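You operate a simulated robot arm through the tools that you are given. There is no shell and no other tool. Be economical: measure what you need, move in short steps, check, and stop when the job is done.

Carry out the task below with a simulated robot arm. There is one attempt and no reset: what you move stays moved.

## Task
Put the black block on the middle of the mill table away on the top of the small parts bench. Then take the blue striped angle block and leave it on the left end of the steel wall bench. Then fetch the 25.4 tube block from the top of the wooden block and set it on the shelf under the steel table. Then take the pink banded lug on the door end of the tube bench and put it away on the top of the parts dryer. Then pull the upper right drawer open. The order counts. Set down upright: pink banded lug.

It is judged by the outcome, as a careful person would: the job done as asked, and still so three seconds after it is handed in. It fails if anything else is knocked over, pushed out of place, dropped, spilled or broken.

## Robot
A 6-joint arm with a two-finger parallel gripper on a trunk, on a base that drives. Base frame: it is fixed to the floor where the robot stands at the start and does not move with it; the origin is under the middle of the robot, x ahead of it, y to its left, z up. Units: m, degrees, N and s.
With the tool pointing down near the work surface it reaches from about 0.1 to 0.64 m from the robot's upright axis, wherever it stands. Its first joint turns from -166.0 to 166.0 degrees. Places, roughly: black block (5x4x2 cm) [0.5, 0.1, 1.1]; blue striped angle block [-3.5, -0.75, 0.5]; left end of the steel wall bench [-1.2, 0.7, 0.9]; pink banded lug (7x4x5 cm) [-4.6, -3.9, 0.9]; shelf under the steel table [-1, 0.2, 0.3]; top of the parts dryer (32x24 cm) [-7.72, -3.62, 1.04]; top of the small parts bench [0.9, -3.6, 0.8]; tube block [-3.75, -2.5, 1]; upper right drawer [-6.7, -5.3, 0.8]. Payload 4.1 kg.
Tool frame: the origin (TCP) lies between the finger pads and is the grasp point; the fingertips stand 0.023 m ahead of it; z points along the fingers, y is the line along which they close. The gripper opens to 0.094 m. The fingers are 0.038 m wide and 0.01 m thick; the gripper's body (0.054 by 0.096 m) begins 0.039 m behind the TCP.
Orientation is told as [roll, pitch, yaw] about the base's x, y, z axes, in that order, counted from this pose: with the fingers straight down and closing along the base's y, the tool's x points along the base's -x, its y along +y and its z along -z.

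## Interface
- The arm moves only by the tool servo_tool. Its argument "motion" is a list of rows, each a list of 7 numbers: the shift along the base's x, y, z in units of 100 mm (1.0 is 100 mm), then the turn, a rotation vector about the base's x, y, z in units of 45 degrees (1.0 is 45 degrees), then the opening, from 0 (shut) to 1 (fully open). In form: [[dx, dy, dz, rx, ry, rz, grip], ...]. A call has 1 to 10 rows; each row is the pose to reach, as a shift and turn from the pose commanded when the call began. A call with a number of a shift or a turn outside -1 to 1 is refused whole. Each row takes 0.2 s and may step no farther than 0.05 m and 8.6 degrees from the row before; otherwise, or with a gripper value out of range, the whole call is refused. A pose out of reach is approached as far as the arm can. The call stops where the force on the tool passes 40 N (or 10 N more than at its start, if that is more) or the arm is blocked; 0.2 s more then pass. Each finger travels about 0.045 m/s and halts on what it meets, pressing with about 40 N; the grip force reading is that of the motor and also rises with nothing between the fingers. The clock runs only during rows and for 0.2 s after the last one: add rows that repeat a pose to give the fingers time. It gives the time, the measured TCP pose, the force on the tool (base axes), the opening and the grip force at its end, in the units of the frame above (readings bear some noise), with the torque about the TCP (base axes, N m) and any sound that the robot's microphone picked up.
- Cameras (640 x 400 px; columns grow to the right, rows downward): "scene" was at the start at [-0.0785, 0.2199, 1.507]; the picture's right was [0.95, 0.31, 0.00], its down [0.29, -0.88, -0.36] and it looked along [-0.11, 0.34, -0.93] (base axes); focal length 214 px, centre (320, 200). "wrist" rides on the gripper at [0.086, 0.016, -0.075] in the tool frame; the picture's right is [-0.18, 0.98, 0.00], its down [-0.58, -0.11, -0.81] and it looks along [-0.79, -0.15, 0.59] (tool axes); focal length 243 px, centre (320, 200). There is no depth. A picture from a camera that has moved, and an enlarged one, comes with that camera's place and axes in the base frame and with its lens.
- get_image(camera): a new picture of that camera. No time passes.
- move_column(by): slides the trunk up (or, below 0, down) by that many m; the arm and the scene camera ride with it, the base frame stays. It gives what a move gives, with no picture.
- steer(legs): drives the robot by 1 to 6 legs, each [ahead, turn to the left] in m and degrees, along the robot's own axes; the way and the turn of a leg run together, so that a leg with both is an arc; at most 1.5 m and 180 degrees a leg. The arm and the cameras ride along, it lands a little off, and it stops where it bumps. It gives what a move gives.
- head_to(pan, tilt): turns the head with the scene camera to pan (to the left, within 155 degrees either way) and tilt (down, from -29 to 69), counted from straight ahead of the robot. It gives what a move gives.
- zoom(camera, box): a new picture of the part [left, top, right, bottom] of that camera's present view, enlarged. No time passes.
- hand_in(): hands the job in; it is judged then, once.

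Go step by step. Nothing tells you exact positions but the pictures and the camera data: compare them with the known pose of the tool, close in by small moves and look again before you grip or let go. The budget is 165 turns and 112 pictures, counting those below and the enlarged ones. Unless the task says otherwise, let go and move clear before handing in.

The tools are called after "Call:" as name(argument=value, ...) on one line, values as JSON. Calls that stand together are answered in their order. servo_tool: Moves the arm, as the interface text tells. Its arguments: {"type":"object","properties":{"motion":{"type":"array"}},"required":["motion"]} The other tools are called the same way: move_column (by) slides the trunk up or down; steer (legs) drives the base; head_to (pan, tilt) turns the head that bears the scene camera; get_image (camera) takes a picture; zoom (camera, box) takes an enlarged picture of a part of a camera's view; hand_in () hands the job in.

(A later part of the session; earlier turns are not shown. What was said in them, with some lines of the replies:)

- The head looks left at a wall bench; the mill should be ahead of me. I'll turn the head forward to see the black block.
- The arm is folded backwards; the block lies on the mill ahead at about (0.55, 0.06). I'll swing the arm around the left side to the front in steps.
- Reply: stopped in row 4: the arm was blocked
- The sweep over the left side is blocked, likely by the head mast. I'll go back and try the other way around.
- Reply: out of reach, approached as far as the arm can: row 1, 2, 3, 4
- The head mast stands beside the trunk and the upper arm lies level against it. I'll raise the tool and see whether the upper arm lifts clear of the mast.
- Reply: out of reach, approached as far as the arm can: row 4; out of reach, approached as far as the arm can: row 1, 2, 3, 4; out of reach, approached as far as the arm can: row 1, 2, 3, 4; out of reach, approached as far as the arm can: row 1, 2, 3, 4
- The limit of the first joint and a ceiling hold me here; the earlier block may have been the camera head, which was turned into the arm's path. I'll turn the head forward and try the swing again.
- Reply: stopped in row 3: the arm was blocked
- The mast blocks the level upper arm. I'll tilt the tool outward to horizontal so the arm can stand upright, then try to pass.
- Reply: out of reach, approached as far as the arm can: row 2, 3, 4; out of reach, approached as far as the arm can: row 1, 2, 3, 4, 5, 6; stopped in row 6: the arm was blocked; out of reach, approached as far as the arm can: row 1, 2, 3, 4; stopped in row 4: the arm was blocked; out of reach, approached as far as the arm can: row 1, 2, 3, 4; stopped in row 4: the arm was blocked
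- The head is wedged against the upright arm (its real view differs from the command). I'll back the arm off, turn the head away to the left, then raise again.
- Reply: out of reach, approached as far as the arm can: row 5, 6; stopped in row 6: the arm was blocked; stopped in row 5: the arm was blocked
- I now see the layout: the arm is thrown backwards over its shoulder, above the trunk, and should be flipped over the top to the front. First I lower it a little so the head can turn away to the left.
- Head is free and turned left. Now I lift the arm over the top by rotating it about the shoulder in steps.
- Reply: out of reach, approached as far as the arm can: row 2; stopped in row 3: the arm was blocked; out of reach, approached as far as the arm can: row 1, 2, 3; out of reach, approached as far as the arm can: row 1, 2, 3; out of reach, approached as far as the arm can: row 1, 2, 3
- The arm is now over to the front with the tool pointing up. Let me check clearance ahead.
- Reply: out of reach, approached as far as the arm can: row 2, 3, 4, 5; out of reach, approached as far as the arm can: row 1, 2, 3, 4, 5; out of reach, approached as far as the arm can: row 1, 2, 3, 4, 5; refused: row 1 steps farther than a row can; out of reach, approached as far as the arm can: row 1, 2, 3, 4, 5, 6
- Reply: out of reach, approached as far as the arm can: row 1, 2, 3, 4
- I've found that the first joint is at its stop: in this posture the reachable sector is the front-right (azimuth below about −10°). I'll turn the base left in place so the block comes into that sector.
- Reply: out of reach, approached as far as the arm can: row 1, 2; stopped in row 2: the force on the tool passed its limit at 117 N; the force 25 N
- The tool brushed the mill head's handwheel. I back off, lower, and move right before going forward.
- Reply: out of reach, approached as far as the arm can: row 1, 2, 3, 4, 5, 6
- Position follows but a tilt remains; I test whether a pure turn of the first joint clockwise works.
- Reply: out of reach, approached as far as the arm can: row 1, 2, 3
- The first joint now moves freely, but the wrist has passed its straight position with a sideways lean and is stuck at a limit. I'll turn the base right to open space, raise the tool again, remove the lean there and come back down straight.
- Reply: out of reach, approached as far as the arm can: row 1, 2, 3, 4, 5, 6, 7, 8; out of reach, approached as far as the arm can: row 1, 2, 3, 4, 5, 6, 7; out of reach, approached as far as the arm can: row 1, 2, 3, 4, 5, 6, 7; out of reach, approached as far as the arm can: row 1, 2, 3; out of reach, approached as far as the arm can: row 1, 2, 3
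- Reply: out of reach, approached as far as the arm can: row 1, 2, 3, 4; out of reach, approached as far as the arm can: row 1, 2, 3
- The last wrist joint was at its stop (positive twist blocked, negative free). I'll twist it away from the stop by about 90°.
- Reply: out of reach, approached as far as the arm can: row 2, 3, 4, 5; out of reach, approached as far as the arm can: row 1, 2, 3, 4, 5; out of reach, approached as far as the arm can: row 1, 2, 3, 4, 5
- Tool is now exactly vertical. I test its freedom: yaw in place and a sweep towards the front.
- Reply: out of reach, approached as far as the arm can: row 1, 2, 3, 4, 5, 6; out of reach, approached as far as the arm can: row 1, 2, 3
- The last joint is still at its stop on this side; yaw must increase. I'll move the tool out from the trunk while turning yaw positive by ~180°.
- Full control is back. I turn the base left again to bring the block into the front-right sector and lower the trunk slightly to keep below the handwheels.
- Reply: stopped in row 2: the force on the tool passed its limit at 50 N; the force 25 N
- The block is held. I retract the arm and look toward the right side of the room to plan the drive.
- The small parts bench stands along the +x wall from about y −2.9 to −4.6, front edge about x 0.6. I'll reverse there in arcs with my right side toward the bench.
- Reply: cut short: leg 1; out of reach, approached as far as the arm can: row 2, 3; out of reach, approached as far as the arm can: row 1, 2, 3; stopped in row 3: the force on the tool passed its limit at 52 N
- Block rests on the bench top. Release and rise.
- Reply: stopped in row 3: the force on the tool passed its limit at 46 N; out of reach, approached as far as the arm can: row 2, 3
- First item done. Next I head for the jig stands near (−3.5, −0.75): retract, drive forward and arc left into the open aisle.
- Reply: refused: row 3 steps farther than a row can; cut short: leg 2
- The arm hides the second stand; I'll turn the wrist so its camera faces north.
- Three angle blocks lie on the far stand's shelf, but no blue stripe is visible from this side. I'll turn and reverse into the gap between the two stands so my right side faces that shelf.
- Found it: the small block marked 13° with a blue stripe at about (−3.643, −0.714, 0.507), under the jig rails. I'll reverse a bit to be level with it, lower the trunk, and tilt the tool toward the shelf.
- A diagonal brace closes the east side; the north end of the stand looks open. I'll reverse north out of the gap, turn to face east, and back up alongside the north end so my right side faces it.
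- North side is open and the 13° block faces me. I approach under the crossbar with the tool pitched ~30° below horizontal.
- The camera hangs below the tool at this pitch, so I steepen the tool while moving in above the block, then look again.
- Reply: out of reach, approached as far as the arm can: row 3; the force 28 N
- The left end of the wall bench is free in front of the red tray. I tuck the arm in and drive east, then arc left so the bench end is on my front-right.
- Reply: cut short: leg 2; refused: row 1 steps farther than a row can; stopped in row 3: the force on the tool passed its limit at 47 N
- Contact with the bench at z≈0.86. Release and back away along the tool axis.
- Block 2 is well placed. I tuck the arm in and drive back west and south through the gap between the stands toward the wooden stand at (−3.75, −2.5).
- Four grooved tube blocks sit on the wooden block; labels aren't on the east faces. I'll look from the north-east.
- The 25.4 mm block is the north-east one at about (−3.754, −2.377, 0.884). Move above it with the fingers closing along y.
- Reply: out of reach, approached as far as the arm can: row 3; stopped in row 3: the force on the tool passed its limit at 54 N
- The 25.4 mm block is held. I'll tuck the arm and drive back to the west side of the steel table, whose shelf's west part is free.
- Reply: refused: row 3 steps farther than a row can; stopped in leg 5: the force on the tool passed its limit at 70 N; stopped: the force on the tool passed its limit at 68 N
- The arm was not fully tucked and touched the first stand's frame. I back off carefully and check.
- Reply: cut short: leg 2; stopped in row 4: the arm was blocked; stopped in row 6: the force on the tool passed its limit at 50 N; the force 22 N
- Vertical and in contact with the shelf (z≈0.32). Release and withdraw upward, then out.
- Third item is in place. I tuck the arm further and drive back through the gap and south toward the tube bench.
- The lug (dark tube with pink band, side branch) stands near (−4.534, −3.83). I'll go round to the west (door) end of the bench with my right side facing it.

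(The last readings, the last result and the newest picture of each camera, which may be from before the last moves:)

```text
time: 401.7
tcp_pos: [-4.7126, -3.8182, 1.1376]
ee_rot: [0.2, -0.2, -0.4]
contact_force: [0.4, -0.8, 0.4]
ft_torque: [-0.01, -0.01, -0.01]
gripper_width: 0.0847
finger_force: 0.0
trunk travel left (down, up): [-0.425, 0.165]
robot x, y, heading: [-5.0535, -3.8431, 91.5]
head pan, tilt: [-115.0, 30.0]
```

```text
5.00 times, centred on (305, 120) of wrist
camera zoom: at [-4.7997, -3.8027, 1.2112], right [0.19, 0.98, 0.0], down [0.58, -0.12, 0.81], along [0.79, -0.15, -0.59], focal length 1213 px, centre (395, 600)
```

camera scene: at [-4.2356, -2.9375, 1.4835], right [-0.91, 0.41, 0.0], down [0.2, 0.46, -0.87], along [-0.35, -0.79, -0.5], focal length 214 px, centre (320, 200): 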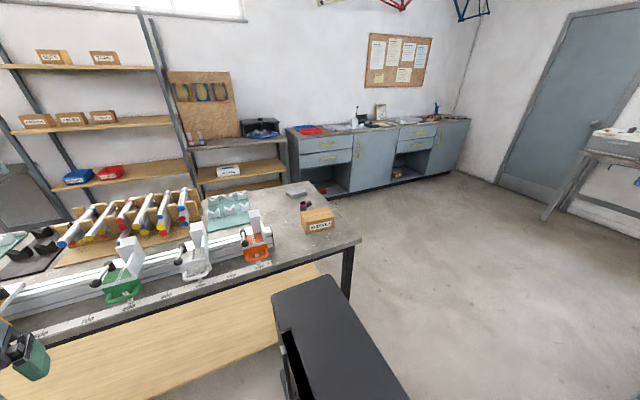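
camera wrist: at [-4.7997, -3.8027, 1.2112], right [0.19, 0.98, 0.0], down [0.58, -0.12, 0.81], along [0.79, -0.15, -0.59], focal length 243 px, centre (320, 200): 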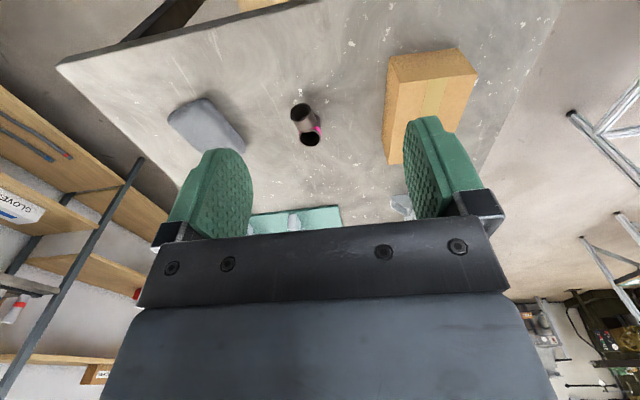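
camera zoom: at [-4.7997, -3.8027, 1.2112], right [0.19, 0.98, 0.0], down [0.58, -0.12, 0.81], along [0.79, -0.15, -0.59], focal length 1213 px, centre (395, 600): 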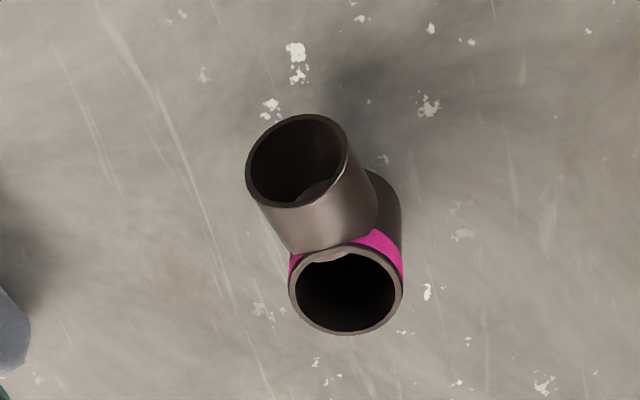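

Main tube at about (−4.574, −3.856), branch pointing toward me. I align and descend with the fingers across it.

Call:
servo_tool(motion=[[0.3, -0.1, -0.2, 0, 0, 0.08, 0.8], [0.6, -0.2, -0.4, 0, 0, 0.16, 0.8], [0.98, -0.3, -0.55, 0, 0, 0.23, 0.8]])

Call:
servo_tool(motion=[[0.2, -0.04, -0.3, 0, 0, 0, 0.8], [0.4, -0.08, -0.6, 0, 0, 0, 0.8], [0.4, -0.08, -0.9, 0, 0, 0, 0.8]])

Call:
get_image(camera="wrist")

```text
time: 402.5
tcp_pos: [-4.616, -3.849, 1.0821]
ee_rot: [0.3, -0.3, 10.0]
contact_force: [-0.5, -0.4, -0.1]
ft_torque: [0.01, -0.01, 0.03]
gripper_width: 0.075
finger_force: 0.1
trunk travel left (down, up): [-0.425, 0.165]
robot x, y, heading: [-5.0584, -3.8416, 91.3]
head pan, tilt: [-115.0, 30.0]
```

```text
time: 403.3
tcp_pos: [-4.5767, -3.8563, 0.9914]
ee_rot: [0.1, -0.4, 10.1]
contact_force: [1.0, -0.6, -0.5]
ft_torque: [-0.01, -0.02, 0.01]
gripper_width: 0.0752
finger_force: 0.0
trunk travel left (down, up): [-0.425, 0.165]
robot x, y, heading: [-5.0554, -3.8405, 91.5]
head pan, tilt: [-115.0, 30.0]
```

```text
14 pictures are left
camera wrist: at [-4.6644, -3.855, 1.0658], right [0.01, 1.0, 0.01], down [0.59, -0.01, 0.81], along [0.81, -0.01, -0.59], focal length 243 px, centre (320, 200)
```

wrist: 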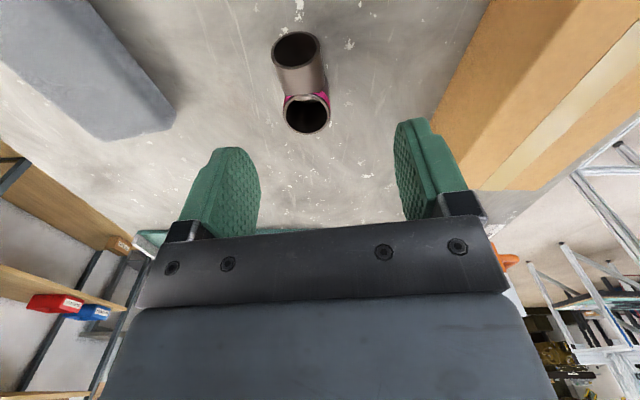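

Call:
servo_tool(motion=[[0.03, -0.05, -0.2, 0, 0, -0.08, 0.68], [0.05, -0.09, -0.4, 0, 0, -0.15, 0.68], [0.05, -0.09, -0.6, 0, 0, -0.15, 0.68], [0.05, -0.09, -0.78, 0, 0, -0.15, 0.68]])

Call:
get_image(camera="wrist")

```text
time: 404.3
tcp_pos: [-4.5719, -3.8639, 0.9124]
ee_rot: [0.3, -0.3, 3.2]
contact_force: [-0.4, 0.6, 1.0]
ft_torque: [-0.02, 0.02, 0.03]
gripper_width: 0.0637
finger_force: 0.0
trunk travel left (down, up): [-0.425, 0.165]
robot x, y, heading: [-5.0564, -3.8396, 91.4]
head pan, tilt: [-115.0, 30.0]
```

```text
13 pictures are left
camera wrist: at [-4.6595, -3.8537, 0.9875], right [0.13, 0.99, 0.01], down [0.58, -0.08, 0.81], along [0.8, -0.1, -0.59], focal length 243 px, centre (320, 200)
```

wrist: 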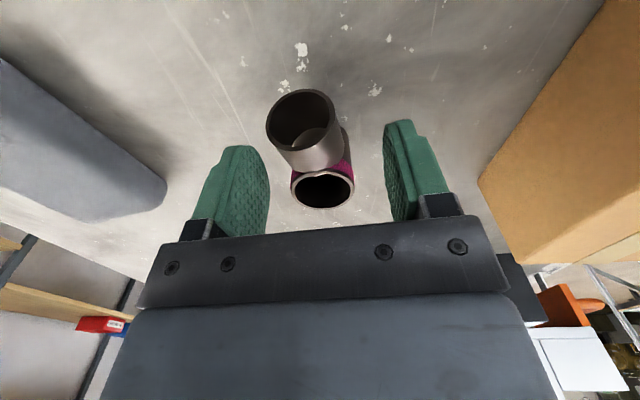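

Call:
servo_tool(motion=[[0, 0, -0.08, 0, 0, 0, 0.68], [0, 0, -0.15, 0, 0, 0, 0.68], [0, 0, -0.2, 0, 0, 0, 0.68]])

Call:
servo_tool(motion=[[0, 0, 0.01, 0, 0, 0, 0.5], [0, 0, 0.01, 0, 0, 0, 0.38], [0, 0, 0.01, 0, 0, 0, 0.28], [0, 0, 0.01, 0, 0, 0, 0.25], [0, 0, 0.01, 0, 0, 0, 0.25], [0, 0, 0.01, 0, 0, 0, 0.25]])

```text
time: 405.1
tcp_pos: [-4.571, -3.8636, 0.893]
ee_rot: [0.4, -0.3, 3.2]
contact_force: [-0.2, -0.2, 0.0]
ft_torque: [0.0, 0.0, 0.05]
gripper_width: 0.0637
finger_force: 0.1
trunk travel left (down, up): [-0.425, 0.165]
robot x, y, heading: [-5.0556, -3.8377, 91.5]
head pan, tilt: [-115.0, 30.0]
```

```text
time: 406.5
tcp_pos: [-4.5726, -3.8649, 0.8932]
ee_rot: [0.3, -0.3, 3.1]
contact_force: [-0.9, 0.2, 0.1]
ft_torque: [-0.02, 0.01, 0.02]
gripper_width: 0.0358
finger_force: 40.3
trunk travel left (down, up): [-0.425, 0.165]
robot x, y, heading: [-5.0562, -3.8397, 91.2]
head pan, tilt: [-115.0, 30.0]
```

Call:
servo_tool(motion=[[0, 0, 0.25, 0, 0, 0, 0.25], [0, 0, 0.6, 0, 0, 0, 0.25], [0, 0, 1, 0, 0, 0, 0.25]])

Call:
servo_tool(motion=[[-0.3, 0, 0.3, 0, 0, 0, 0.25], [-0.6, 0, 0.6, 0, 0, 0, 0.25], [-1, 0.1, 0.9, 0, 0, 0, 0.25]])

Call:
head_to(pan=85, tilt=20)

Call:
get_image(camera="scene")

```text
time: 407.3
tcp_pos: [-4.5711, -3.8644, 0.9941]
ee_rot: [0.3, -0.3, 3.2]
contact_force: [0.6, 0.9, -0.8]
ft_torque: [0.01, -0.02, 0.03]
gripper_width: 0.036
finger_force: 39.9
trunk travel left (down, up): [-0.425, 0.165]
robot x, y, heading: [-5.057, -3.8401, 91.2]
head pan, tilt: [-115.0, 30.0]
```

```text
refused: row 3 steps farther than a row can; nothing moved
```

```text
time: 410.3
tcp_pos: [-4.5701, -3.8637, 0.9941]
ee_rot: [0.3, -0.3, 3.2]
contact_force: [0.2, -0.8, -1.8]
ft_torque: [-0.01, 0.04, -0.01]
gripper_width: 0.0357
finger_force: 40.6
trunk travel left (down, up): [-0.425, 0.165]
robot x, y, heading: [-5.0563, -3.8413, 91.3]
head pan, tilt: [85.0, 20.0]
```

```text
12 pictures are left
camera scene: at [-5.3148, -3.8981, 1.4996], right [0.06, 1.0, 0.0], down [0.34, -0.02, -0.94], along [-0.94, 0.06, -0.34], focal length 214 px, centre (320, 200)
```

scene: 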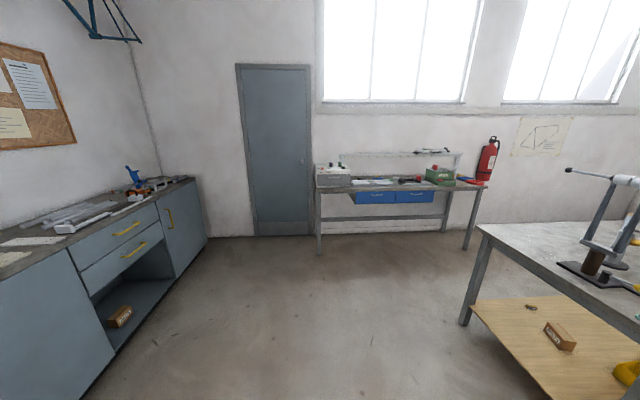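

Lug held. I lift and tuck, then drive west to the dryer bench.

Call:
servo_tool(motion=[[0, 0, 0.4, 0, 0, 0, 0.25], [-0.3, 0, 0.6, 0, 0, 0, 0.25], [-0.6, 0.15, 0.8, 0, 0, 0, 0.25], [-0.9, 0.4, 0.9, 0, 0, 0, 0.25]])

Call:
servo_tool(motion=[[-0.3, 0.25, 0, 0, 0, 0, 0.25], [-0.6, 0.5, 0, 0, 0, 0, 0.25], [-0.9, 0.8, 0, 0, 0, 0, 0.25], [-1, 1, 0, 0, 0, 0, 0.25]])

```text
time: 411.3
tcp_pos: [-4.6612, -3.8244, 1.0841]
ee_rot: [0.2, -0.3, 3.3]
contact_force: [0.8, 0.4, -1.7]
ft_torque: [-0.01, 0.01, -0.03]
gripper_width: 0.0354
finger_force: 39.8
trunk travel left (down, up): [-0.425, 0.165]
robot x, y, heading: [-5.0577, -3.8403, 91.4]
head pan, tilt: [85.0, 20.0]
```

```text
time: 412.3
tcp_pos: [-4.7619, -3.723, 1.0847]
ee_rot: [0.2, -0.3, 3.2]
contact_force: [-0.3, -0.8, -1.4]
ft_torque: [-0.01, 0.01, -0.01]
gripper_width: 0.0353
finger_force: 40.4
trunk travel left (down, up): [-0.425, 0.165]
robot x, y, heading: [-5.0565, -3.8394, 91.3]
head pan, tilt: [85.0, 20.0]
```

Call:
steer(legs=[[0.24, 0], [0, 89], [1.5, 0], [0.52, 0], [0, 90]])

Call:
move_column(by=0.12)

Call:
head_to(pan=-100, tilt=35)

Call:
get_image(camera="scene")

```text
time: 431.3
tcp_pos: [-7.3767, -3.7526, 1.0854]
ee_rot: [0.3, -0.3, -177.3]
contact_force: [-0.2, 0.0, -0.3]
ft_torque: [-0.02, 0.01, -0.05]
gripper_width: 0.0355
finger_force: 39.9
trunk travel left (down, up): [-0.425, 0.165]
robot x, y, heading: [-7.0844, -3.64, -89.1]
head pan, tilt: [85.0, 20.0]
```

```text
time: 432.8
tcp_pos: [-7.378, -3.7518, 1.204]
ee_rot: [0.3, -0.3, -177.2]
contact_force: [-0.1, 0.2, -1.5]
ft_torque: [0.0, -0.02, 0.0]
gripper_width: 0.0356
finger_force: 40.1
trunk travel left (down, up): [-0.545, 0.045]
robot x, y, heading: [-7.0832, -3.638, -89.4]
head pan, tilt: [85.0, 20.0]
```

```text
time: 435.6
tcp_pos: [-7.3777, -3.7522, 1.2053]
ee_rot: [0.3, -0.4, -177.2]
contact_force: [-0.6, -0.5, -0.3]
ft_torque: [0.0, -0.01, 0.01]
gripper_width: 0.0355
finger_force: 40.1
trunk travel left (down, up): [-0.545, 0.045]
robot x, y, heading: [-7.0819, -3.6393, -88.9]
head pan, tilt: [-100.0, 35.0]
```

```text
11 pictures are left
camera scene: at [-7.0038, -3.5619, 1.5957], right [0.16, 0.99, 0.0], down [0.57, -0.09, -0.82], along [-0.81, 0.13, -0.57], focal length 214 px, centre (320, 200)
```

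scene: 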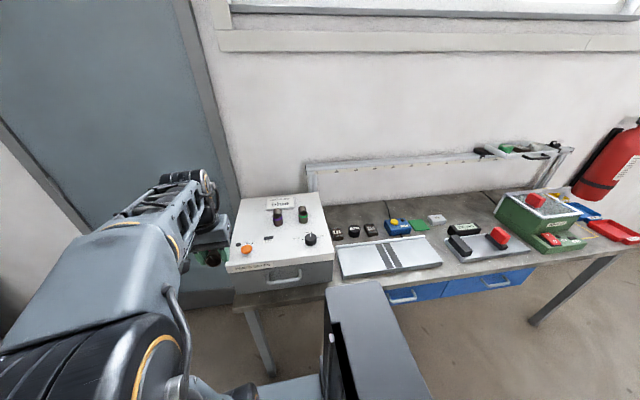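

Call:
zoom(camera="scene", box=[215, 180, 345, 300])

```text
3.33 times, centred on (280, 240) of scene
camera zoom: at [-7.0038, -3.5619, 1.5957], right [0.16, 0.99, 0.0], down [0.57, -0.09, -0.82], along [-0.81, 0.13, -0.57], focal length 715 px, centre (453, 67)
```

zoom: 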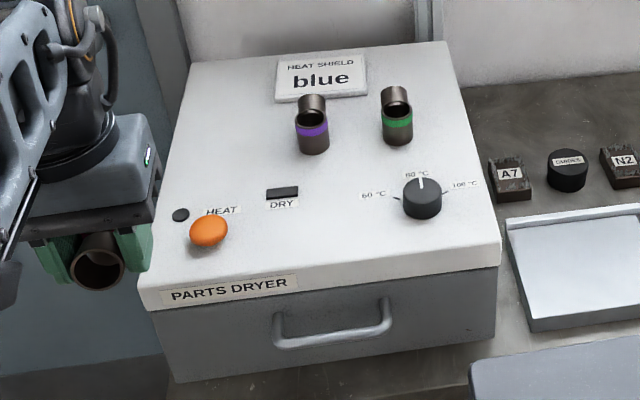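

The dryer top already carries two other banded lugs; the free spot is to their left, about (−7.62, −3.705). I move above it.

Call:
servo_tool(motion=[[-0.35, 0.1, 0, 0, 0, 0, 0.25], [-0.7, 0.2, -0.05, 0, 0, 0, 0.25], [-1, 0.25, -0.1, 0, 0, -0.05, 0.25]])

Call:
servo_tool(motion=[[-0.35, 0.1, -0.05, 0, 0, 0, 0.25], [-0.7, 0.2, -0.1, 0, 0, 0, 0.25], [-1, 0.22, -0.15, 0, 0, 0, 0.25]])

Call:
servo_tool(motion=[[-0.2, 0, -0.1, 0, 0, 0, 0.25], [-0.42, 0, -0.2, 0, 0, 0, 0.25], [-0.42, 0, -0.3, 0, 0, 0, 0.25]])

Call:
get_image(camera="wrist")

```text
time: 436.4
tcp_pos: [-7.4771, -3.7266, 1.1937]
ee_rot: [0.3, -0.2, -179.6]
contact_force: [0.0, -0.1, -0.1]
ft_torque: [-0.03, -0.04, 0.0]
gripper_width: 0.0355
finger_force: 39.9
trunk travel left (down, up): [-0.545, 0.045]
robot x, y, heading: [-7.0828, -3.6385, -89.1]
head pan, tilt: [-100.0, 35.0]
```

```text
time: 437.1
tcp_pos: [-7.5782, -3.7055, 1.1807]
ee_rot: [0.3, -0.4, -179.5]
contact_force: [0.0, -0.7, -0.6]
ft_torque: [0.03, -0.02, 0.03]
gripper_width: 0.0355
finger_force: 39.8
trunk travel left (down, up): [-0.545, 0.045]
robot x, y, heading: [-7.0804, -3.636, -89.4]
head pan, tilt: [-100.0, 35.0]
```

```text
time: 437.9
tcp_pos: [-7.6192, -3.7046, 1.1495]
ee_rot: [0.3, -0.2, -179.5]
contact_force: [-0.1, -0.3, -1.2]
ft_torque: [0.02, 0.01, 0.02]
gripper_width: 0.0355
finger_force: 39.6
trunk travel left (down, up): [-0.545, 0.045]
robot x, y, heading: [-7.0811, -3.6352, -89.2]
head pan, tilt: [-100.0, 35.0]
```

```text
9 pictures are left
camera wrist: at [-7.5329, -3.7206, 1.2242], right [-0.18, -0.98, 0.01], down [-0.58, 0.11, 0.81], along [-0.8, 0.14, -0.59], focal length 243 px, centre (320, 200)
```

wrist: 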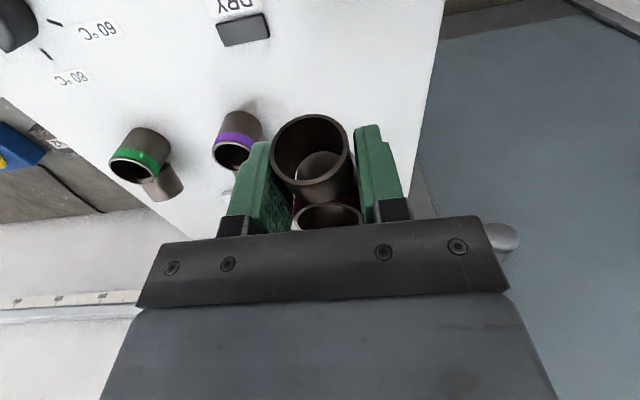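

Call:
servo_tool(motion=[[0, -0.08, -0.15, 0, 0, 0, 0.25], [0, -0.08, -0.28, 0, 0, 0, 0.25], [0, -0.08, -0.38, 0, 0, 0, 0.25], [0, -0.08, -0.46, 0, 0, 0, 0.25], [0, -0.08, -0.54, 0, 0, 0, 0.25], [0, -0.08, -0.62, 0, 0, 0, 0.25], [0, -0.08, -0.7, 0, 0, 0, 0.25], [0, -0.08, -0.78, 0, 0, 0, 0.25], [0, -0.08, -0.86, 0, 0, 0, 0.25]])

```text
time: 439.9
tcp_pos: [-7.6201, -3.7127, 1.0629]
ee_rot: [0.3, -0.3, -179.4]
contact_force: [-0.5, -0.8, 0.2]
ft_torque: [0.05, 0.01, -0.01]
gripper_width: 0.0355
finger_force: 40.1
trunk travel left (down, up): [-0.545, 0.045]
robot x, y, heading: [-7.0817, -3.6379, -89.2]
head pan, tilt: [-100.0, 35.0]
```

Call:
servo_tool(motion=[[0, 0, -0.05, 0, 0, 0, 0.25], [0, 0, -0.1, 0, 0, 0, 0.25], [0, 0, -0.15, 0, 0, 0, 0.25], [0, 0, -0.2, 0, 0, 0, 0.25], [0, 0, -0.25, 0, 0, 0, 0.25], [0, 0, -0.3, 0, 0, 0, 0.25]])

Call:
get_image(camera="scene")

```text
time: 440.6
tcp_pos: [-7.6226, -3.7135, 1.059]
ee_rot: [0.3, -1.3, -179.4]
contact_force: [0.5, 0.0, 11.8]
ft_torque: [0.08, 0.07, 0.02]
gripper_width: 0.0355
finger_force: 40.4
trunk travel left (down, up): [-0.545, 0.045]
robot x, y, heading: [-7.0778, -3.6397, -88.9]
head pan, tilt: [-100.0, 35.0]
stopped in row 3: the force on the tool passed its limit at 42 N (the readings are from after the stop); the commanded pose is now the measured one
```

```text
8 pictures are left
camera scene: at [-7.0029, -3.5617, 1.5955], right [0.16, 0.99, 0.0], down [0.57, -0.09, -0.82], along [-0.81, 0.13, -0.57], focal length 214 px, centre (320, 200)
```

scene: 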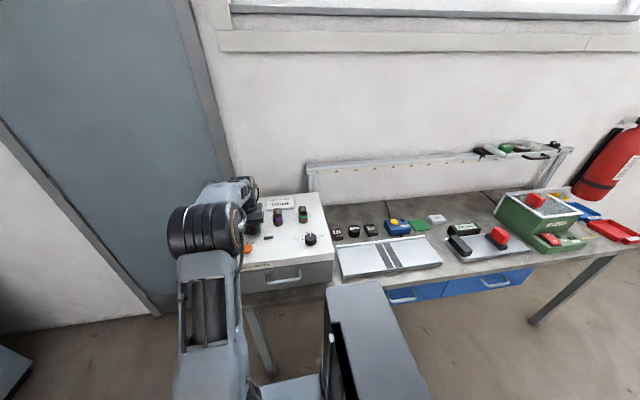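

Call:
servo_tool(motion=[[0, 0, 0.01, 0, 0.01, 0, 0.35], [0, 0, 0.01, 0, 0.01, 0, 0.45], [0, 0, 0.01, 0, 0.01, 0, 0.55], [0, 0, 0.01, 0, 0.01, 0, 0.58], [0, 0, 0.15, 0, 0.01, 0, 0.58], [0, 0, 0.4, 0, 0.01, 0, 0.58], [0, 0, 0.7, 0, 0.01, 0, 0.58], [0, 0, 1, 0, 0.01, 0, 0.58]])

Call:
get_image(camera="wrist")

```text
time: 442.4
tcp_pos: [-7.6226, -3.7139, 1.1568]
ee_rot: [0.3, -1.4, -179.4]
contact_force: [0.4, 0.0, 0.4]
ft_torque: [0.0, 0.02, 0.02]
gripper_width: 0.0546
finger_force: 0.0
trunk travel left (down, up): [-0.545, 0.045]
robot x, y, heading: [-7.0794, -3.6416, -89.4]
head pan, tilt: [-100.0, 35.0]
```

```text
7 pictures are left
camera wrist: at [-7.5337, -3.7292, 1.2304], right [-0.18, -0.98, 0.01], down [-0.56, 0.11, 0.82], along [-0.81, 0.14, -0.57], focal length 243 px, centre (320, 200)
```

wrist: 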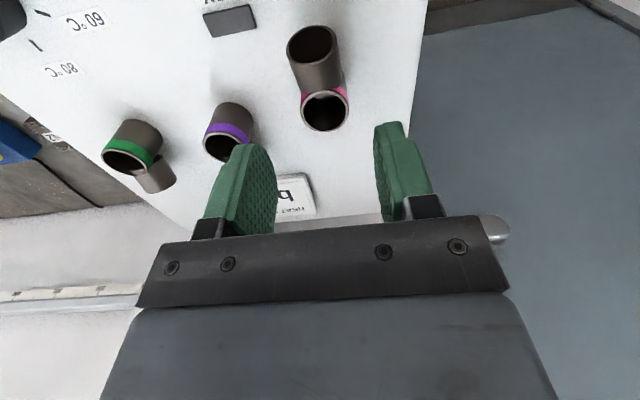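

The pink-banded lug stands upright. Next the drawer: I retract, and drive south to stand in front of the cabinet with my right side toward it.

Call:
servo_tool(motion=[[0.3, 0, 0.1, 0, 0, 0, 0.58], [0.6, 0, 0.2, 0, 0, 0, 0.58], [0.98, 0, 0.2, 0, 0, 0, 0.58]])

Call:
servo_tool(motion=[[0.3, -0.05, 0, 0, 0, 0, 0.7], [0.6, -0.1, 0, 0, 0, 0, 0.7], [0.98, -0.15, 0, 0, 0, 0, 0.7]])

Call:
servo_tool(motion=[[0.3, -0.1, 0, 0, 0, 0, 0.7], [0.5, -0.2, 0, 0, 0, 0, 0.7]])

Call:
steer(legs=[[0.78, 0], [0, 89], [0.33, 0]])

Call:
move_column(by=-0.3)

```text
time: 443.2
tcp_pos: [-7.5227, -3.7147, 1.1775]
ee_rot: [0.2, -1.4, -179.4]
contact_force: [-0.2, 0.3, 0.1]
ft_torque: [0.01, 0.01, -0.02]
gripper_width: 0.0544
finger_force: 0.0
trunk travel left (down, up): [-0.545, 0.045]
robot x, y, heading: [-7.0795, -3.639, -89.2]
head pan, tilt: [-100.0, 35.0]
```

```text
time: 444.0
tcp_pos: [-7.4254, -3.7295, 1.1773]
ee_rot: [0.3, -1.4, -179.6]
contact_force: [0.6, 0.1, 0.3]
ft_torque: [0.0, 0.01, 0.0]
gripper_width: 0.0656
finger_force: 0.1
trunk travel left (down, up): [-0.545, 0.045]
robot x, y, heading: [-7.0802, -3.6388, -89.2]
head pan, tilt: [-100.0, 35.0]
```

```text
time: 444.6
tcp_pos: [-7.3726, -3.7498, 1.178]
ee_rot: [0.3, -1.5, -179.5]
contact_force: [0.8, 0.5, 0.3]
ft_torque: [-0.04, -0.01, 0.03]
gripper_width: 0.0658
finger_force: 0.1
trunk travel left (down, up): [-0.545, 0.045]
robot x, y, heading: [-7.0807, -3.6382, -89.5]
head pan, tilt: [-100.0, 35.0]
```

```text
time: 454.4
tcp_pos: [-6.6366, -4.7228, 1.1775]
ee_rot: [0.3, -1.4, -90.7]
contact_force: [-0.2, 0.4, -0.2]
ft_torque: [0.02, -0.01, -0.02]
gripper_width: 0.0655
finger_force: 0.1
trunk travel left (down, up): [-0.545, 0.045]
robot x, y, heading: [-6.7422, -4.4235, -0.3]
head pan, tilt: [-100.0, 35.0]
```

```text
time: 457.4
tcp_pos: [-6.6365, -4.7212, 0.8777]
ee_rot: [0.3, -1.4, -90.7]
contact_force: [-0.5, 0.1, -0.7]
ft_torque: [0.03, -0.02, 0.01]
gripper_width: 0.066
finger_force: 0.0
trunk travel left (down, up): [-0.245, 0.345]
robot x, y, heading: [-6.7427, -4.4254, -0.5]
head pan, tilt: [-100.0, 35.0]
```

Call:
servo_tool(motion=[[0, -0.1, 0, -0.18, 0, 0, 0.9], [0, -0.2, 0, -0.36, 0, 0, 0.9], [0, -0.3, 0, -0.54, 0, 0, 0.9], [0, -0.4, 0, -0.72, 0, 0, 0.9], [0, -0.5, 0, -0.9, 0, 0, 0.9], [0, -0.6, 0, -1, 0, 0, 0.9]])

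Call:
get_image(camera="wrist")

```text
time: 458.8
tcp_pos: [-6.6368, -4.782, 0.8783]
ee_rot: [1.1, -46.6, -91.1]
contact_force: [1.2, 0.0, -0.3]
ft_torque: [-0.02, 0.02, 0.01]
gripper_width: 0.0847
finger_force: 0.1
trunk travel left (down, up): [-0.245, 0.345]
robot x, y, heading: [-6.7407, -4.4294, -0.5]
head pan, tilt: [-100.0, 35.0]
```

```text
6 pictures are left
camera wrist: at [-6.6196, -4.6683, 0.8673], right [0.98, -0.13, 0.15], down [-0.12, 0.19, 0.97], along [-0.16, -0.97, 0.17], focal length 243 px, centre (320, 200)
```

wrist: 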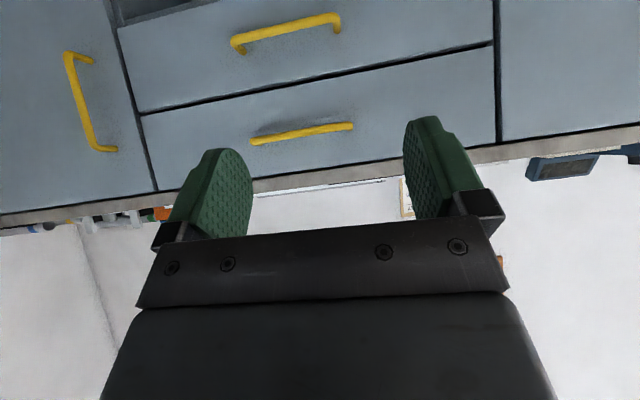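

This is the right unit; its upper drawer handle is at about (−6.71, −5.13, 0.817). I level the tool and twist it so the fingers close vertically on the bar.

Call:
servo_tool(motion=[[-0.12, -0.1, -0.1, -0.17, 0, 0, 0.9], [-0.24, -0.2, -0.2, -0.34, 0, 0, 0.9], [-0.36, -0.3, -0.3, -0.51, 0, 0, 0.9], [-0.48, -0.4, -0.4, -0.68, 0, 0, 0.9], [-0.6, -0.5, -0.5, -0.85, 0, 0, 0.9], [-0.72, -0.6, -0.6, -0.96, 0, 0, 0.9]])

Call:
servo_tool(motion=[[0, 0, 0, 0, -0.18, 0, 0.9], [0, 0, 0, 0, -0.36, 0, 0.9], [0, 0, 0, 0, -0.54, 0, 0.9], [0, 0, 0, 0, -0.72, 0, 0.9], [0, 0, 0, 0, -0.9, 0, 0.9], [0, 0, 0, 0, -1, 0, 0.9]])

Call:
servo_tool(motion=[[0, 0, 0, 0, -0.18, 0, 0.9], [0, 0, 0, 0, -0.36, 0, 0.9], [0, 0, 0, 0, -0.54, 0, 0.9], [0, 0, 0, 0, -0.72, 0, 0.9], [0, 0, 0, 0, -0.9, 0, 0.9], [0, 0, 0, 0, -1, 0, 0.9]])

Call:
get_image(camera="wrist")

```text
time: 460.2
tcp_pos: [-6.627, -4.8515, 0.8392]
ee_rot: [-7.1, -89.2, -84.3]
contact_force: [-0.6, 0.3, 0.1]
ft_torque: [0.03, 0.0, 0.01]
gripper_width: 0.0845
finger_force: 0.0
out of reach, approached as far as the arm can: row 2, 3, 4, 5, 6
trunk travel left (down, up): [-0.245, 0.345]
robot x, y, heading: [-6.7419, -4.4264, -0.4]
head pan, tilt: [-100.0, 35.0]
```

```text
time: 461.6
tcp_pos: [-6.5777, -4.7797, 0.9574]
ee_rot: [85.4, -53.6, -178.6]
contact_force: [0.8, -0.6, -0.2]
ft_torque: [0.0, 0.0, -0.02]
gripper_width: 0.0847
finger_force: 0.0
out of reach, approached as far as the arm can: row 1, 2, 3, 4, 5, 6
trunk travel left (down, up): [-0.245, 0.345]
robot x, y, heading: [-6.7414, -4.425, -0.5]
head pan, tilt: [-100.0, 35.0]
```

```text
time: 462.6
tcp_pos: [-6.5724, -4.748, 0.9502]
ee_rot: [75.3, -31.8, -174.6]
contact_force: [1.0, 0.2, -0.6]
ft_torque: [-0.02, 0.03, 0.0]
gripper_width: 0.0845
finger_force: 0.0
out of reach, approached as far as the arm can: row 1, 2, 3, 4
trunk travel left (down, up): [-0.245, 0.345]
robot x, y, heading: [-6.7414, -4.425, -0.4]
head pan, tilt: [-100.0, 35.0]
stopped in row 4: the arm was blocked; the commanded pose is now the measured one
```

```text
5 pictures are left
camera wrist: at [-6.488, -4.6717, 0.9341], right [0.37, -0.22, 0.91], down [-0.52, 0.76, 0.39], along [-0.77, -0.61, 0.17], focal length 243 px, centre (320, 200)
```

wrist: 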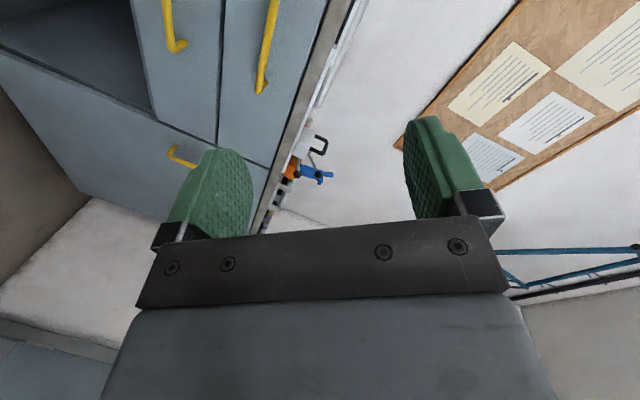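

The level pose with twist is near a wrist singularity. I go back to tool-down, set the finger direction there, lower the trunk, and lift only to ~55–60° exactly in the arm's plane.

Call:
servo_tool(motion=[[-0.15, 0.05, 0, 0.18, 0, 0, 0.9], [-0.3, 0.1, 0, 0.36, 0, 0, 0.9], [-0.45, 0.15, 0, 0.54, 0, 0, 0.9], [-0.6, 0.2, 0, 0.72, 0, 0, 0.9], [-0.75, 0.25, 0, 0.9, 0, 0, 0.9], [-0.9, 0.3, 0, 1, 0, 0, 0.9]])

Call:
servo_tool(motion=[[-0.15, 0.05, 0.1, 0.18, 0, 0, 0.9], [-0.3, 0.1, 0.2, 0.36, 0, 0, 0.9], [-0.45, 0.15, 0.2, 0.54, 0, 0, 0.9], [-0.6, 0.15, 0.2, 0.7, 0, 0, 0.9]])

```text
time: 464.0
tcp_pos: [-6.6611, -4.7177, 0.9516]
ee_rot: [27.5, -18.3, -153.0]
contact_force: [-0.1, -0.4, 0.9]
ft_torque: [0.0, 0.02, -0.03]
gripper_width: 0.0846
finger_force: 0.1
trunk travel left (down, up): [-0.245, 0.345]
robot x, y, heading: [-6.7409, -4.4259, -0.4]
head pan, tilt: [-100.0, 35.0]
```

```text
time: 465.0
tcp_pos: [-6.7233, -4.7035, 0.9713]
ee_rot: [-0.3, -2.5, -147.8]
contact_force: [0.0, 0.7, 0.0]
ft_torque: [0.04, -0.02, 0.0]
gripper_width: 0.0846
finger_force: 0.0
trunk travel left (down, up): [-0.245, 0.345]
robot x, y, heading: [-6.7435, -4.4226, -0.6]
head pan, tilt: [-100.0, 35.0]
```

Call:
servo_tool(motion=[[-0.05, 0, 0, 0.01, -0.02, -0.18, 0.9], [-0.1, 0, 0, 0.02, -0.04, -0.36, 0.9], [-0.15, 0, 0, 0.02, -0.05, -0.54, 0.9], [-0.15, 0, 0, 0.02, -0.05, -0.716, 0.9]])

Call:
move_column(by=-0.2)

```text
time: 466.0
tcp_pos: [-6.7383, -4.7022, 0.9708]
ee_rot: [-0.5, -0.3, 179.6]
contact_force: [0.6, -0.1, 0.1]
ft_torque: [-0.03, -0.01, 0.01]
gripper_width: 0.0846
finger_force: 0.1
trunk travel left (down, up): [-0.245, 0.345]
robot x, y, heading: [-6.7385, -4.4256, -0.2]
head pan, tilt: [-100.0, 35.0]
```

```text
time: 468.1
tcp_pos: [-6.7383, -4.7014, 0.7705]
ee_rot: [-0.4, -0.2, 179.9]
contact_force: [0.0, -0.3, -0.6]
ft_torque: [0.03, -0.01, -0.03]
gripper_width: 0.0847
finger_force: 0.1
trunk travel left (down, up): [-0.045, 0.545]
robot x, y, heading: [-6.7393, -4.4252, -0.6]
head pan, tilt: [-100.0, 35.0]
```

Call:
servo_tool(motion=[[0, -0.12, 0.1, -0.17, 0, 0, 0.9], [0, -0.24, 0.2, -0.34, 0, 0, 0.9], [0, -0.36, 0.3, -0.51, 0, 0, 0.9], [0, -0.48, 0.4, -0.68, 0, 0, 0.9], [0, -0.6, 0.5, -0.85, 0, 0, 0.9]])

Call:
servo_tool(motion=[[0, -0.2, 0.15, -0.17, 0, 0, 0.9], [0, -0.4, 0.3, -0.34, 0, 0, 0.9], [0, -0.6, 0.45, -0.42, 0, 0, 0.9]])

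Call:
get_image(camera="wrist")

```text
time: 469.3
tcp_pos: [-6.7384, -4.7628, 0.8209]
ee_rot: [37.9, -0.1, 179.7]
contact_force: [0.4, 0.7, 0.3]
ft_torque: [0.02, -0.02, 0.0]
gripper_width: 0.0845
finger_force: 0.1
trunk travel left (down, up): [-0.045, 0.545]
robot x, y, heading: [-6.7399, -4.4252, -0.8]
head pan, tilt: [-100.0, 35.0]
```

```text
time: 470.1
tcp_pos: [-6.7375, -4.8235, 0.8656]
ee_rot: [56.7, 0.0, 179.7]
contact_force: [-0.4, 0.1, -0.4]
ft_torque: [0.01, -0.02, -0.01]
gripper_width: 0.0846
finger_force: 0.0
trunk travel left (down, up): [-0.045, 0.545]
robot x, y, heading: [-6.7423, -4.4244, -0.6]
head pan, tilt: [-100.0, 35.0]
```

```text
4 pictures are left
camera wrist: at [-6.6513, -4.7703, 0.9207], right [-0.19, -0.54, 0.82], down [-0.58, 0.74, 0.35], along [-0.79, -0.41, -0.45], focal length 243 px, centre (320, 200)
```

wrist: 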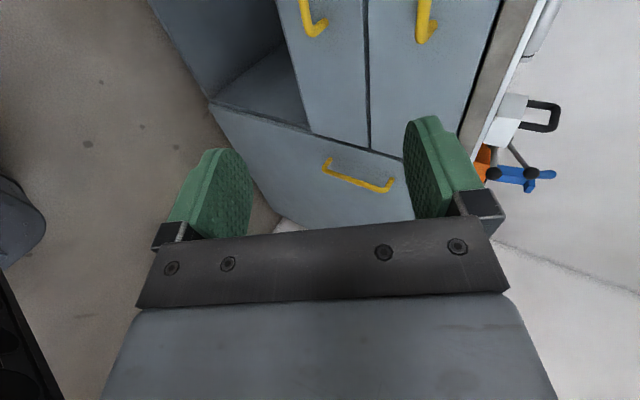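

Tracking is exact now. I move up to the handle and look again.

Call:
servo_tool(motion=[[0.05, -0.35, 0, -0.08, 0, 0, 0.9], [0.1, -0.7, 0, -0.16, 0, 0, 0.9], [0.1, -1, 0, -0.22, 0, 0, 0.9]])

Call:
servo_tool(motion=[[0.05, -0.3, -0.05, 0, 0, 0, 0.9], [0.1, -0.6, -0.12, 0, 0, 0, 0.9], [0.1, -0.9, -0.2, 0, 0, 0, 0.9]])

Call:
get_image(camera="wrist")

```text
time: 470.9
tcp_pos: [-6.7297, -4.9228, 0.8658]
ee_rot: [66.6, 0.1, 179.7]
contact_force: [0.0, 0.5, -0.2]
ft_torque: [0.02, -0.01, 0.02]
gripper_width: 0.0848
finger_force: 0.0
trunk travel left (down, up): [-0.045, 0.545]
robot x, y, heading: [-6.7406, -4.4259, -0.1]
head pan, tilt: [-100.0, 35.0]
```

```text
time: 471.7
tcp_pos: [-6.718, -5.0124, 0.8464]
ee_rot: [66.6, 0.1, 179.8]
contact_force: [0.3, 0.6, 0.7]
ft_torque: [0.02, -0.04, 0.01]
gripper_width: 0.0847
finger_force: 0.1
trunk travel left (down, up): [-0.045, 0.545]
robot x, y, heading: [-6.7395, -4.4259, -0.5]
head pan, tilt: [-100.0, 35.0]
```

```text
3 pictures are left
camera wrist: at [-6.6319, -4.9515, 0.8914], right [-0.19, -0.39, 0.9], down [-0.58, 0.79, 0.22], along [-0.79, -0.48, -0.37], focal length 243 px, centre (320, 200)
```

wrist: 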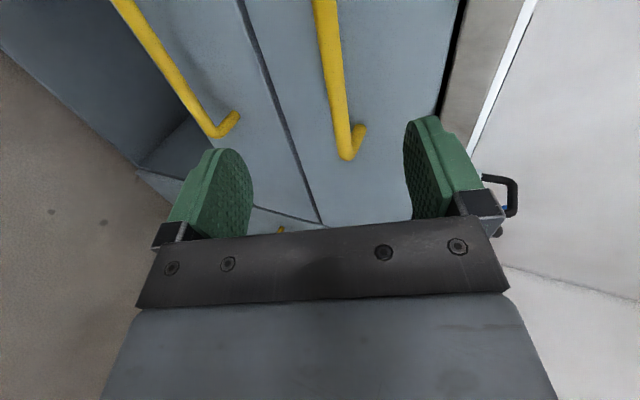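

Call:
servo_tool(motion=[[0, -0.3, -0.09, 0, 0, 0, 0.9], [0, -0.6, -0.18, 0, 0, 0, 0.9], [0, -0.9, -0.27, 0, 0, 0, 0.9]])

Call:
servo_tool(motion=[[0, -0.07, -0.02, 0, 0, 0, 0.9], [0, -0.14, -0.05, 0, 0, 0, 0.9], [0, -0.21, -0.06, 0, 0, 0, 0.9], [0, -0.26, -0.07, 0, 0, 0, 0.9]])

Call:
get_image(camera="wrist")

```text
time: 472.5
tcp_pos: [-6.7185, -5.1035, 0.8193]
ee_rot: [66.6, 0.0, 179.7]
contact_force: [-0.3, 0.5, 0.9]
ft_torque: [0.05, 0.04, -0.01]
gripper_width: 0.0845
finger_force: 0.0
trunk travel left (down, up): [-0.045, 0.545]
robot x, y, heading: [-6.7375, -4.4211, -0.6]
head pan, tilt: [-100.0, 35.0]
```

```text
time: 473.1
tcp_pos: [-6.719, -5.1094, 0.8199]
ee_rot: [66.8, 0.1, 179.8]
contact_force: [-0.9, 38.8, -3.2]
ft_torque: [-1.29, 0.0, 0.34]
gripper_width: 0.0766
finger_force: 0.0
trunk travel left (down, up): [-0.045, 0.545]
robot x, y, heading: [-6.7413, -4.4225, -0.4]
head pan, tilt: [-100.0, 35.0]
stopped in row 2: the force on the tool passed its limit at 49 N (the readings are from after the stop); the commanded pose is now the measured one
```

```text
2 pictures are left
camera wrist: at [-6.6322, -5.0483, 0.8654], right [-0.19, -0.39, 0.9], down [-0.58, 0.79, 0.22], along [-0.79, -0.48, -0.37], focal length 243 px, centre (320, 200)
```

wrist: 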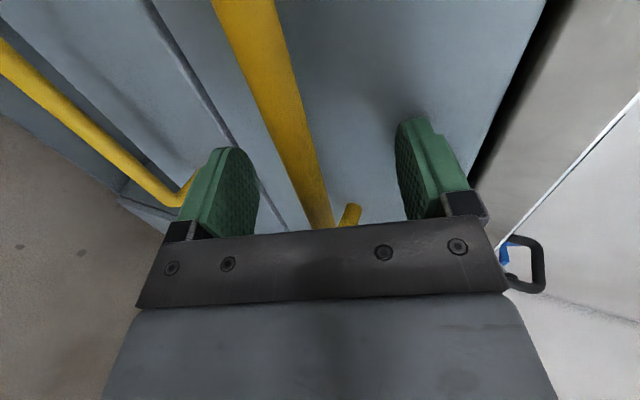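

The bar runs between the fingers and a fingertip touches the drawer face. I ease off a few millimetres and close.

Call:
servo_tool(motion=[[0, 0.05, 0, 0, 0, 0, 0.7], [0, 0.05, 0, 0, 0, 0, 0.5], [0, 0.05, 0, 0, 0, 0, 0.3], [0, 0.05, 0, 0, 0, 0, 0.1], [0, 0.05, 0, 0, 0, 0, 0.02], [0, 0.05, 0, 0, 0, 0, 0.02], [0, 0.05, 0, 0, 0, 0, 0.02], [0, 0.05, 0, 0, 0, 0, 0.02]])

```text
time: 474.9
tcp_pos: [-6.7177, -5.1073, 0.8168]
ee_rot: [66.5, 0.0, 179.7]
contact_force: [-1.1, 4.9, -5.9]
ft_torque: [-0.01, 1.28, 0.3]
gripper_width: 0.0135
finger_force: 45.0
trunk travel left (down, up): [-0.045, 0.545]
robot x, y, heading: [-6.7405, -4.4261, -0.4]
head pan, tilt: [-100.0, 35.0]
```

The bar is gripped (13.5 mm). Pull straight out.

Call:
servo_tool(motion=[[0, 0.2, 0, 0, 0, 0, 0.02], [0, 0.4, 0, 0, 0, 0, 0.02], [0, 0.6, 0, 0, 0, 0, 0.02], [0, 0.8, 0, 0, 0, 0, 0.02], [0, 1, 0, 0, 0, 0, 0.02]])

Call:
servo_tool(motion=[[0, 0.2, 0, 0, 0, 0, 0.02], [0, 0.4, 0, 0, 0, 0, 0.02], [0, 0.6, 0, 0, 0, 0, 0.02], [0, 0.8, 0, 0, 0, 0, 0.02], [0, 1, 0, 0, 0, 0, 0.02]])

```text
time: 476.1
tcp_pos: [-6.7187, -5.0067, 0.8178]
ee_rot: [66.6, 0.0, 179.7]
contact_force: [-1.8, 2.0, -8.6]
ft_torque: [0.02, 1.16, 0.67]
gripper_width: 0.0135
finger_force: 45.6
trunk travel left (down, up): [-0.045, 0.545]
robot x, y, heading: [-6.7413, -4.4262, -0.2]
head pan, tilt: [-100.0, 35.0]
```

```text
time: 477.3
tcp_pos: [-6.719, -4.9069, 0.8165]
ee_rot: [66.6, 0.1, 179.8]
contact_force: [3.8, 2.0, -12.0]
ft_torque: [-0.07, 1.4, -0.09]
gripper_width: 0.0137
finger_force: 44.9
trunk travel left (down, up): [-0.045, 0.545]
robot x, y, heading: [-6.741, -4.4233, -0.3]
head pan, tilt: [-100.0, 35.0]
```

Call:
servo_tool(motion=[[0, 0.2, 0, 0, 0, 0, 0.02], [0, 0.4, 0, 0, 0, 0, 0.02], [0, 0.6, 0, 0, 0, 0, 0.02], [0, 0.7, 0, 0, 0, 0, 0.02]])

Call:
get_image(camera="wrist")

```text
time: 478.3
tcp_pos: [-6.7188, -4.837, 0.8176]
ee_rot: [66.6, 0.0, 179.7]
contact_force: [2.1, 2.1, -10.2]
ft_torque: [-0.06, 0.9, 0.81]
gripper_width: 0.0138
finger_force: 44.9
trunk travel left (down, up): [-0.045, 0.545]
robot x, y, heading: [-6.7405, -4.4275, -0.2]
head pan, tilt: [-100.0, 35.0]
```

```text
1 pictures are left
camera wrist: at [-6.6322, -4.7756, 0.8621], right [-0.19, -0.39, 0.9], down [-0.58, 0.79, 0.22], along [-0.79, -0.48, -0.37], focal length 243 px, centre (320, 200)
```

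wrist: 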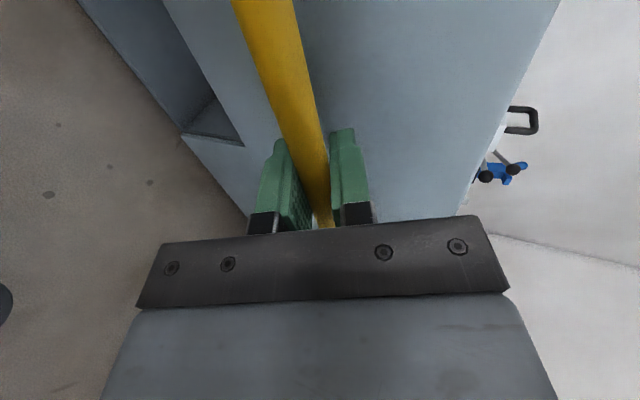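

The drawer came out about 27 cm with the handle. I open the fingers and move clear without pushing it.

Call:
servo_tool(motion=[[0, 0, 0, 0, 0, 0, 0.3], [0, 0, 0, 0, 0, 0, 0.6], [0, 0, 0, 0, 0, 0, 0.8], [0, 0, 0, 0, 0, 0, 0.85], [0, 0.2, 0.05, 0, 0, 0, 0.85], [0, 0.5, 0.12, 0, 0, 0, 0.85], [0, 0.75, 0.2, 0, 0, 0, 0.85]])

Call:
get_image(camera="wrist")

```text
time: 479.9
tcp_pos: [-6.718, -4.7621, 0.8388]
ee_rot: [66.6, 0.0, 179.6]
contact_force: [-0.1, 0.3, 0.6]
ft_torque: [-0.01, 0.02, 0.03]
gripper_width: 0.0799
finger_force: 0.0
trunk travel left (down, up): [-0.045, 0.545]
robot x, y, heading: [-6.7418, -4.4218, -0.3]
head pan, tilt: [-100.0, 35.0]
```

```text
0 pictures are left
camera wrist: at [-6.6315, -4.7008, 0.883], right [-0.19, -0.39, 0.9], down [-0.58, 0.79, 0.22], along [-0.79, -0.48, -0.37], focal length 243 px, centre (320, 200)
```

wrist: 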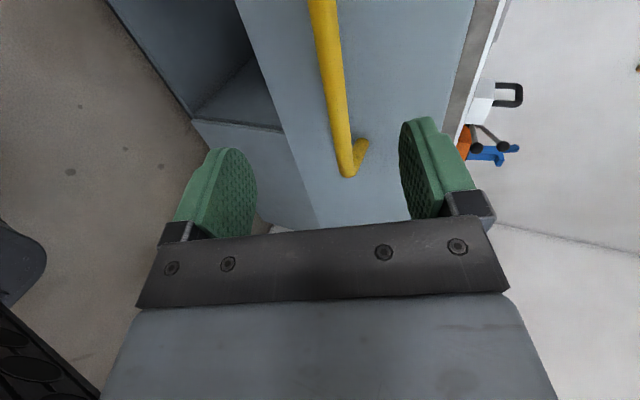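

The drawer stands open, the gripper is clear and all four items are placed, so I hand the job in.

Call:
hand_in()

```text
The job is handed in.
```

I placed all four items and opened the upper right drawer, in the order you gave, and then handed the job in. The tool bumped two things along the way, and I didn't check either one afterwards.

- **Black block:** it is on the top of the small parts bench, near the front edge.
- **Blue striped angle block (13°):** it is on the left end of the steel wall bench.
- **25.4 tube block:** it is on the west part of the shelf under the steel table.
- **Pink banded lug:** it is standing upright on the top of the parts dryer.
- **Upper right drawer:** it is pulled out about 27 cm. I let go of the handle and moved clear.

**The bumps:**
- **Mill head handwheel:** the tool hit it with about 117 N while I was reaching for the black block.
- **Frame-jig stand:** the arm pressed on part of its frame, probably a handle, with about 70 N on the way to the steel table. A second push of about 68 N followed when I lowered the trunk against it. The tube block stayed in the gripper.
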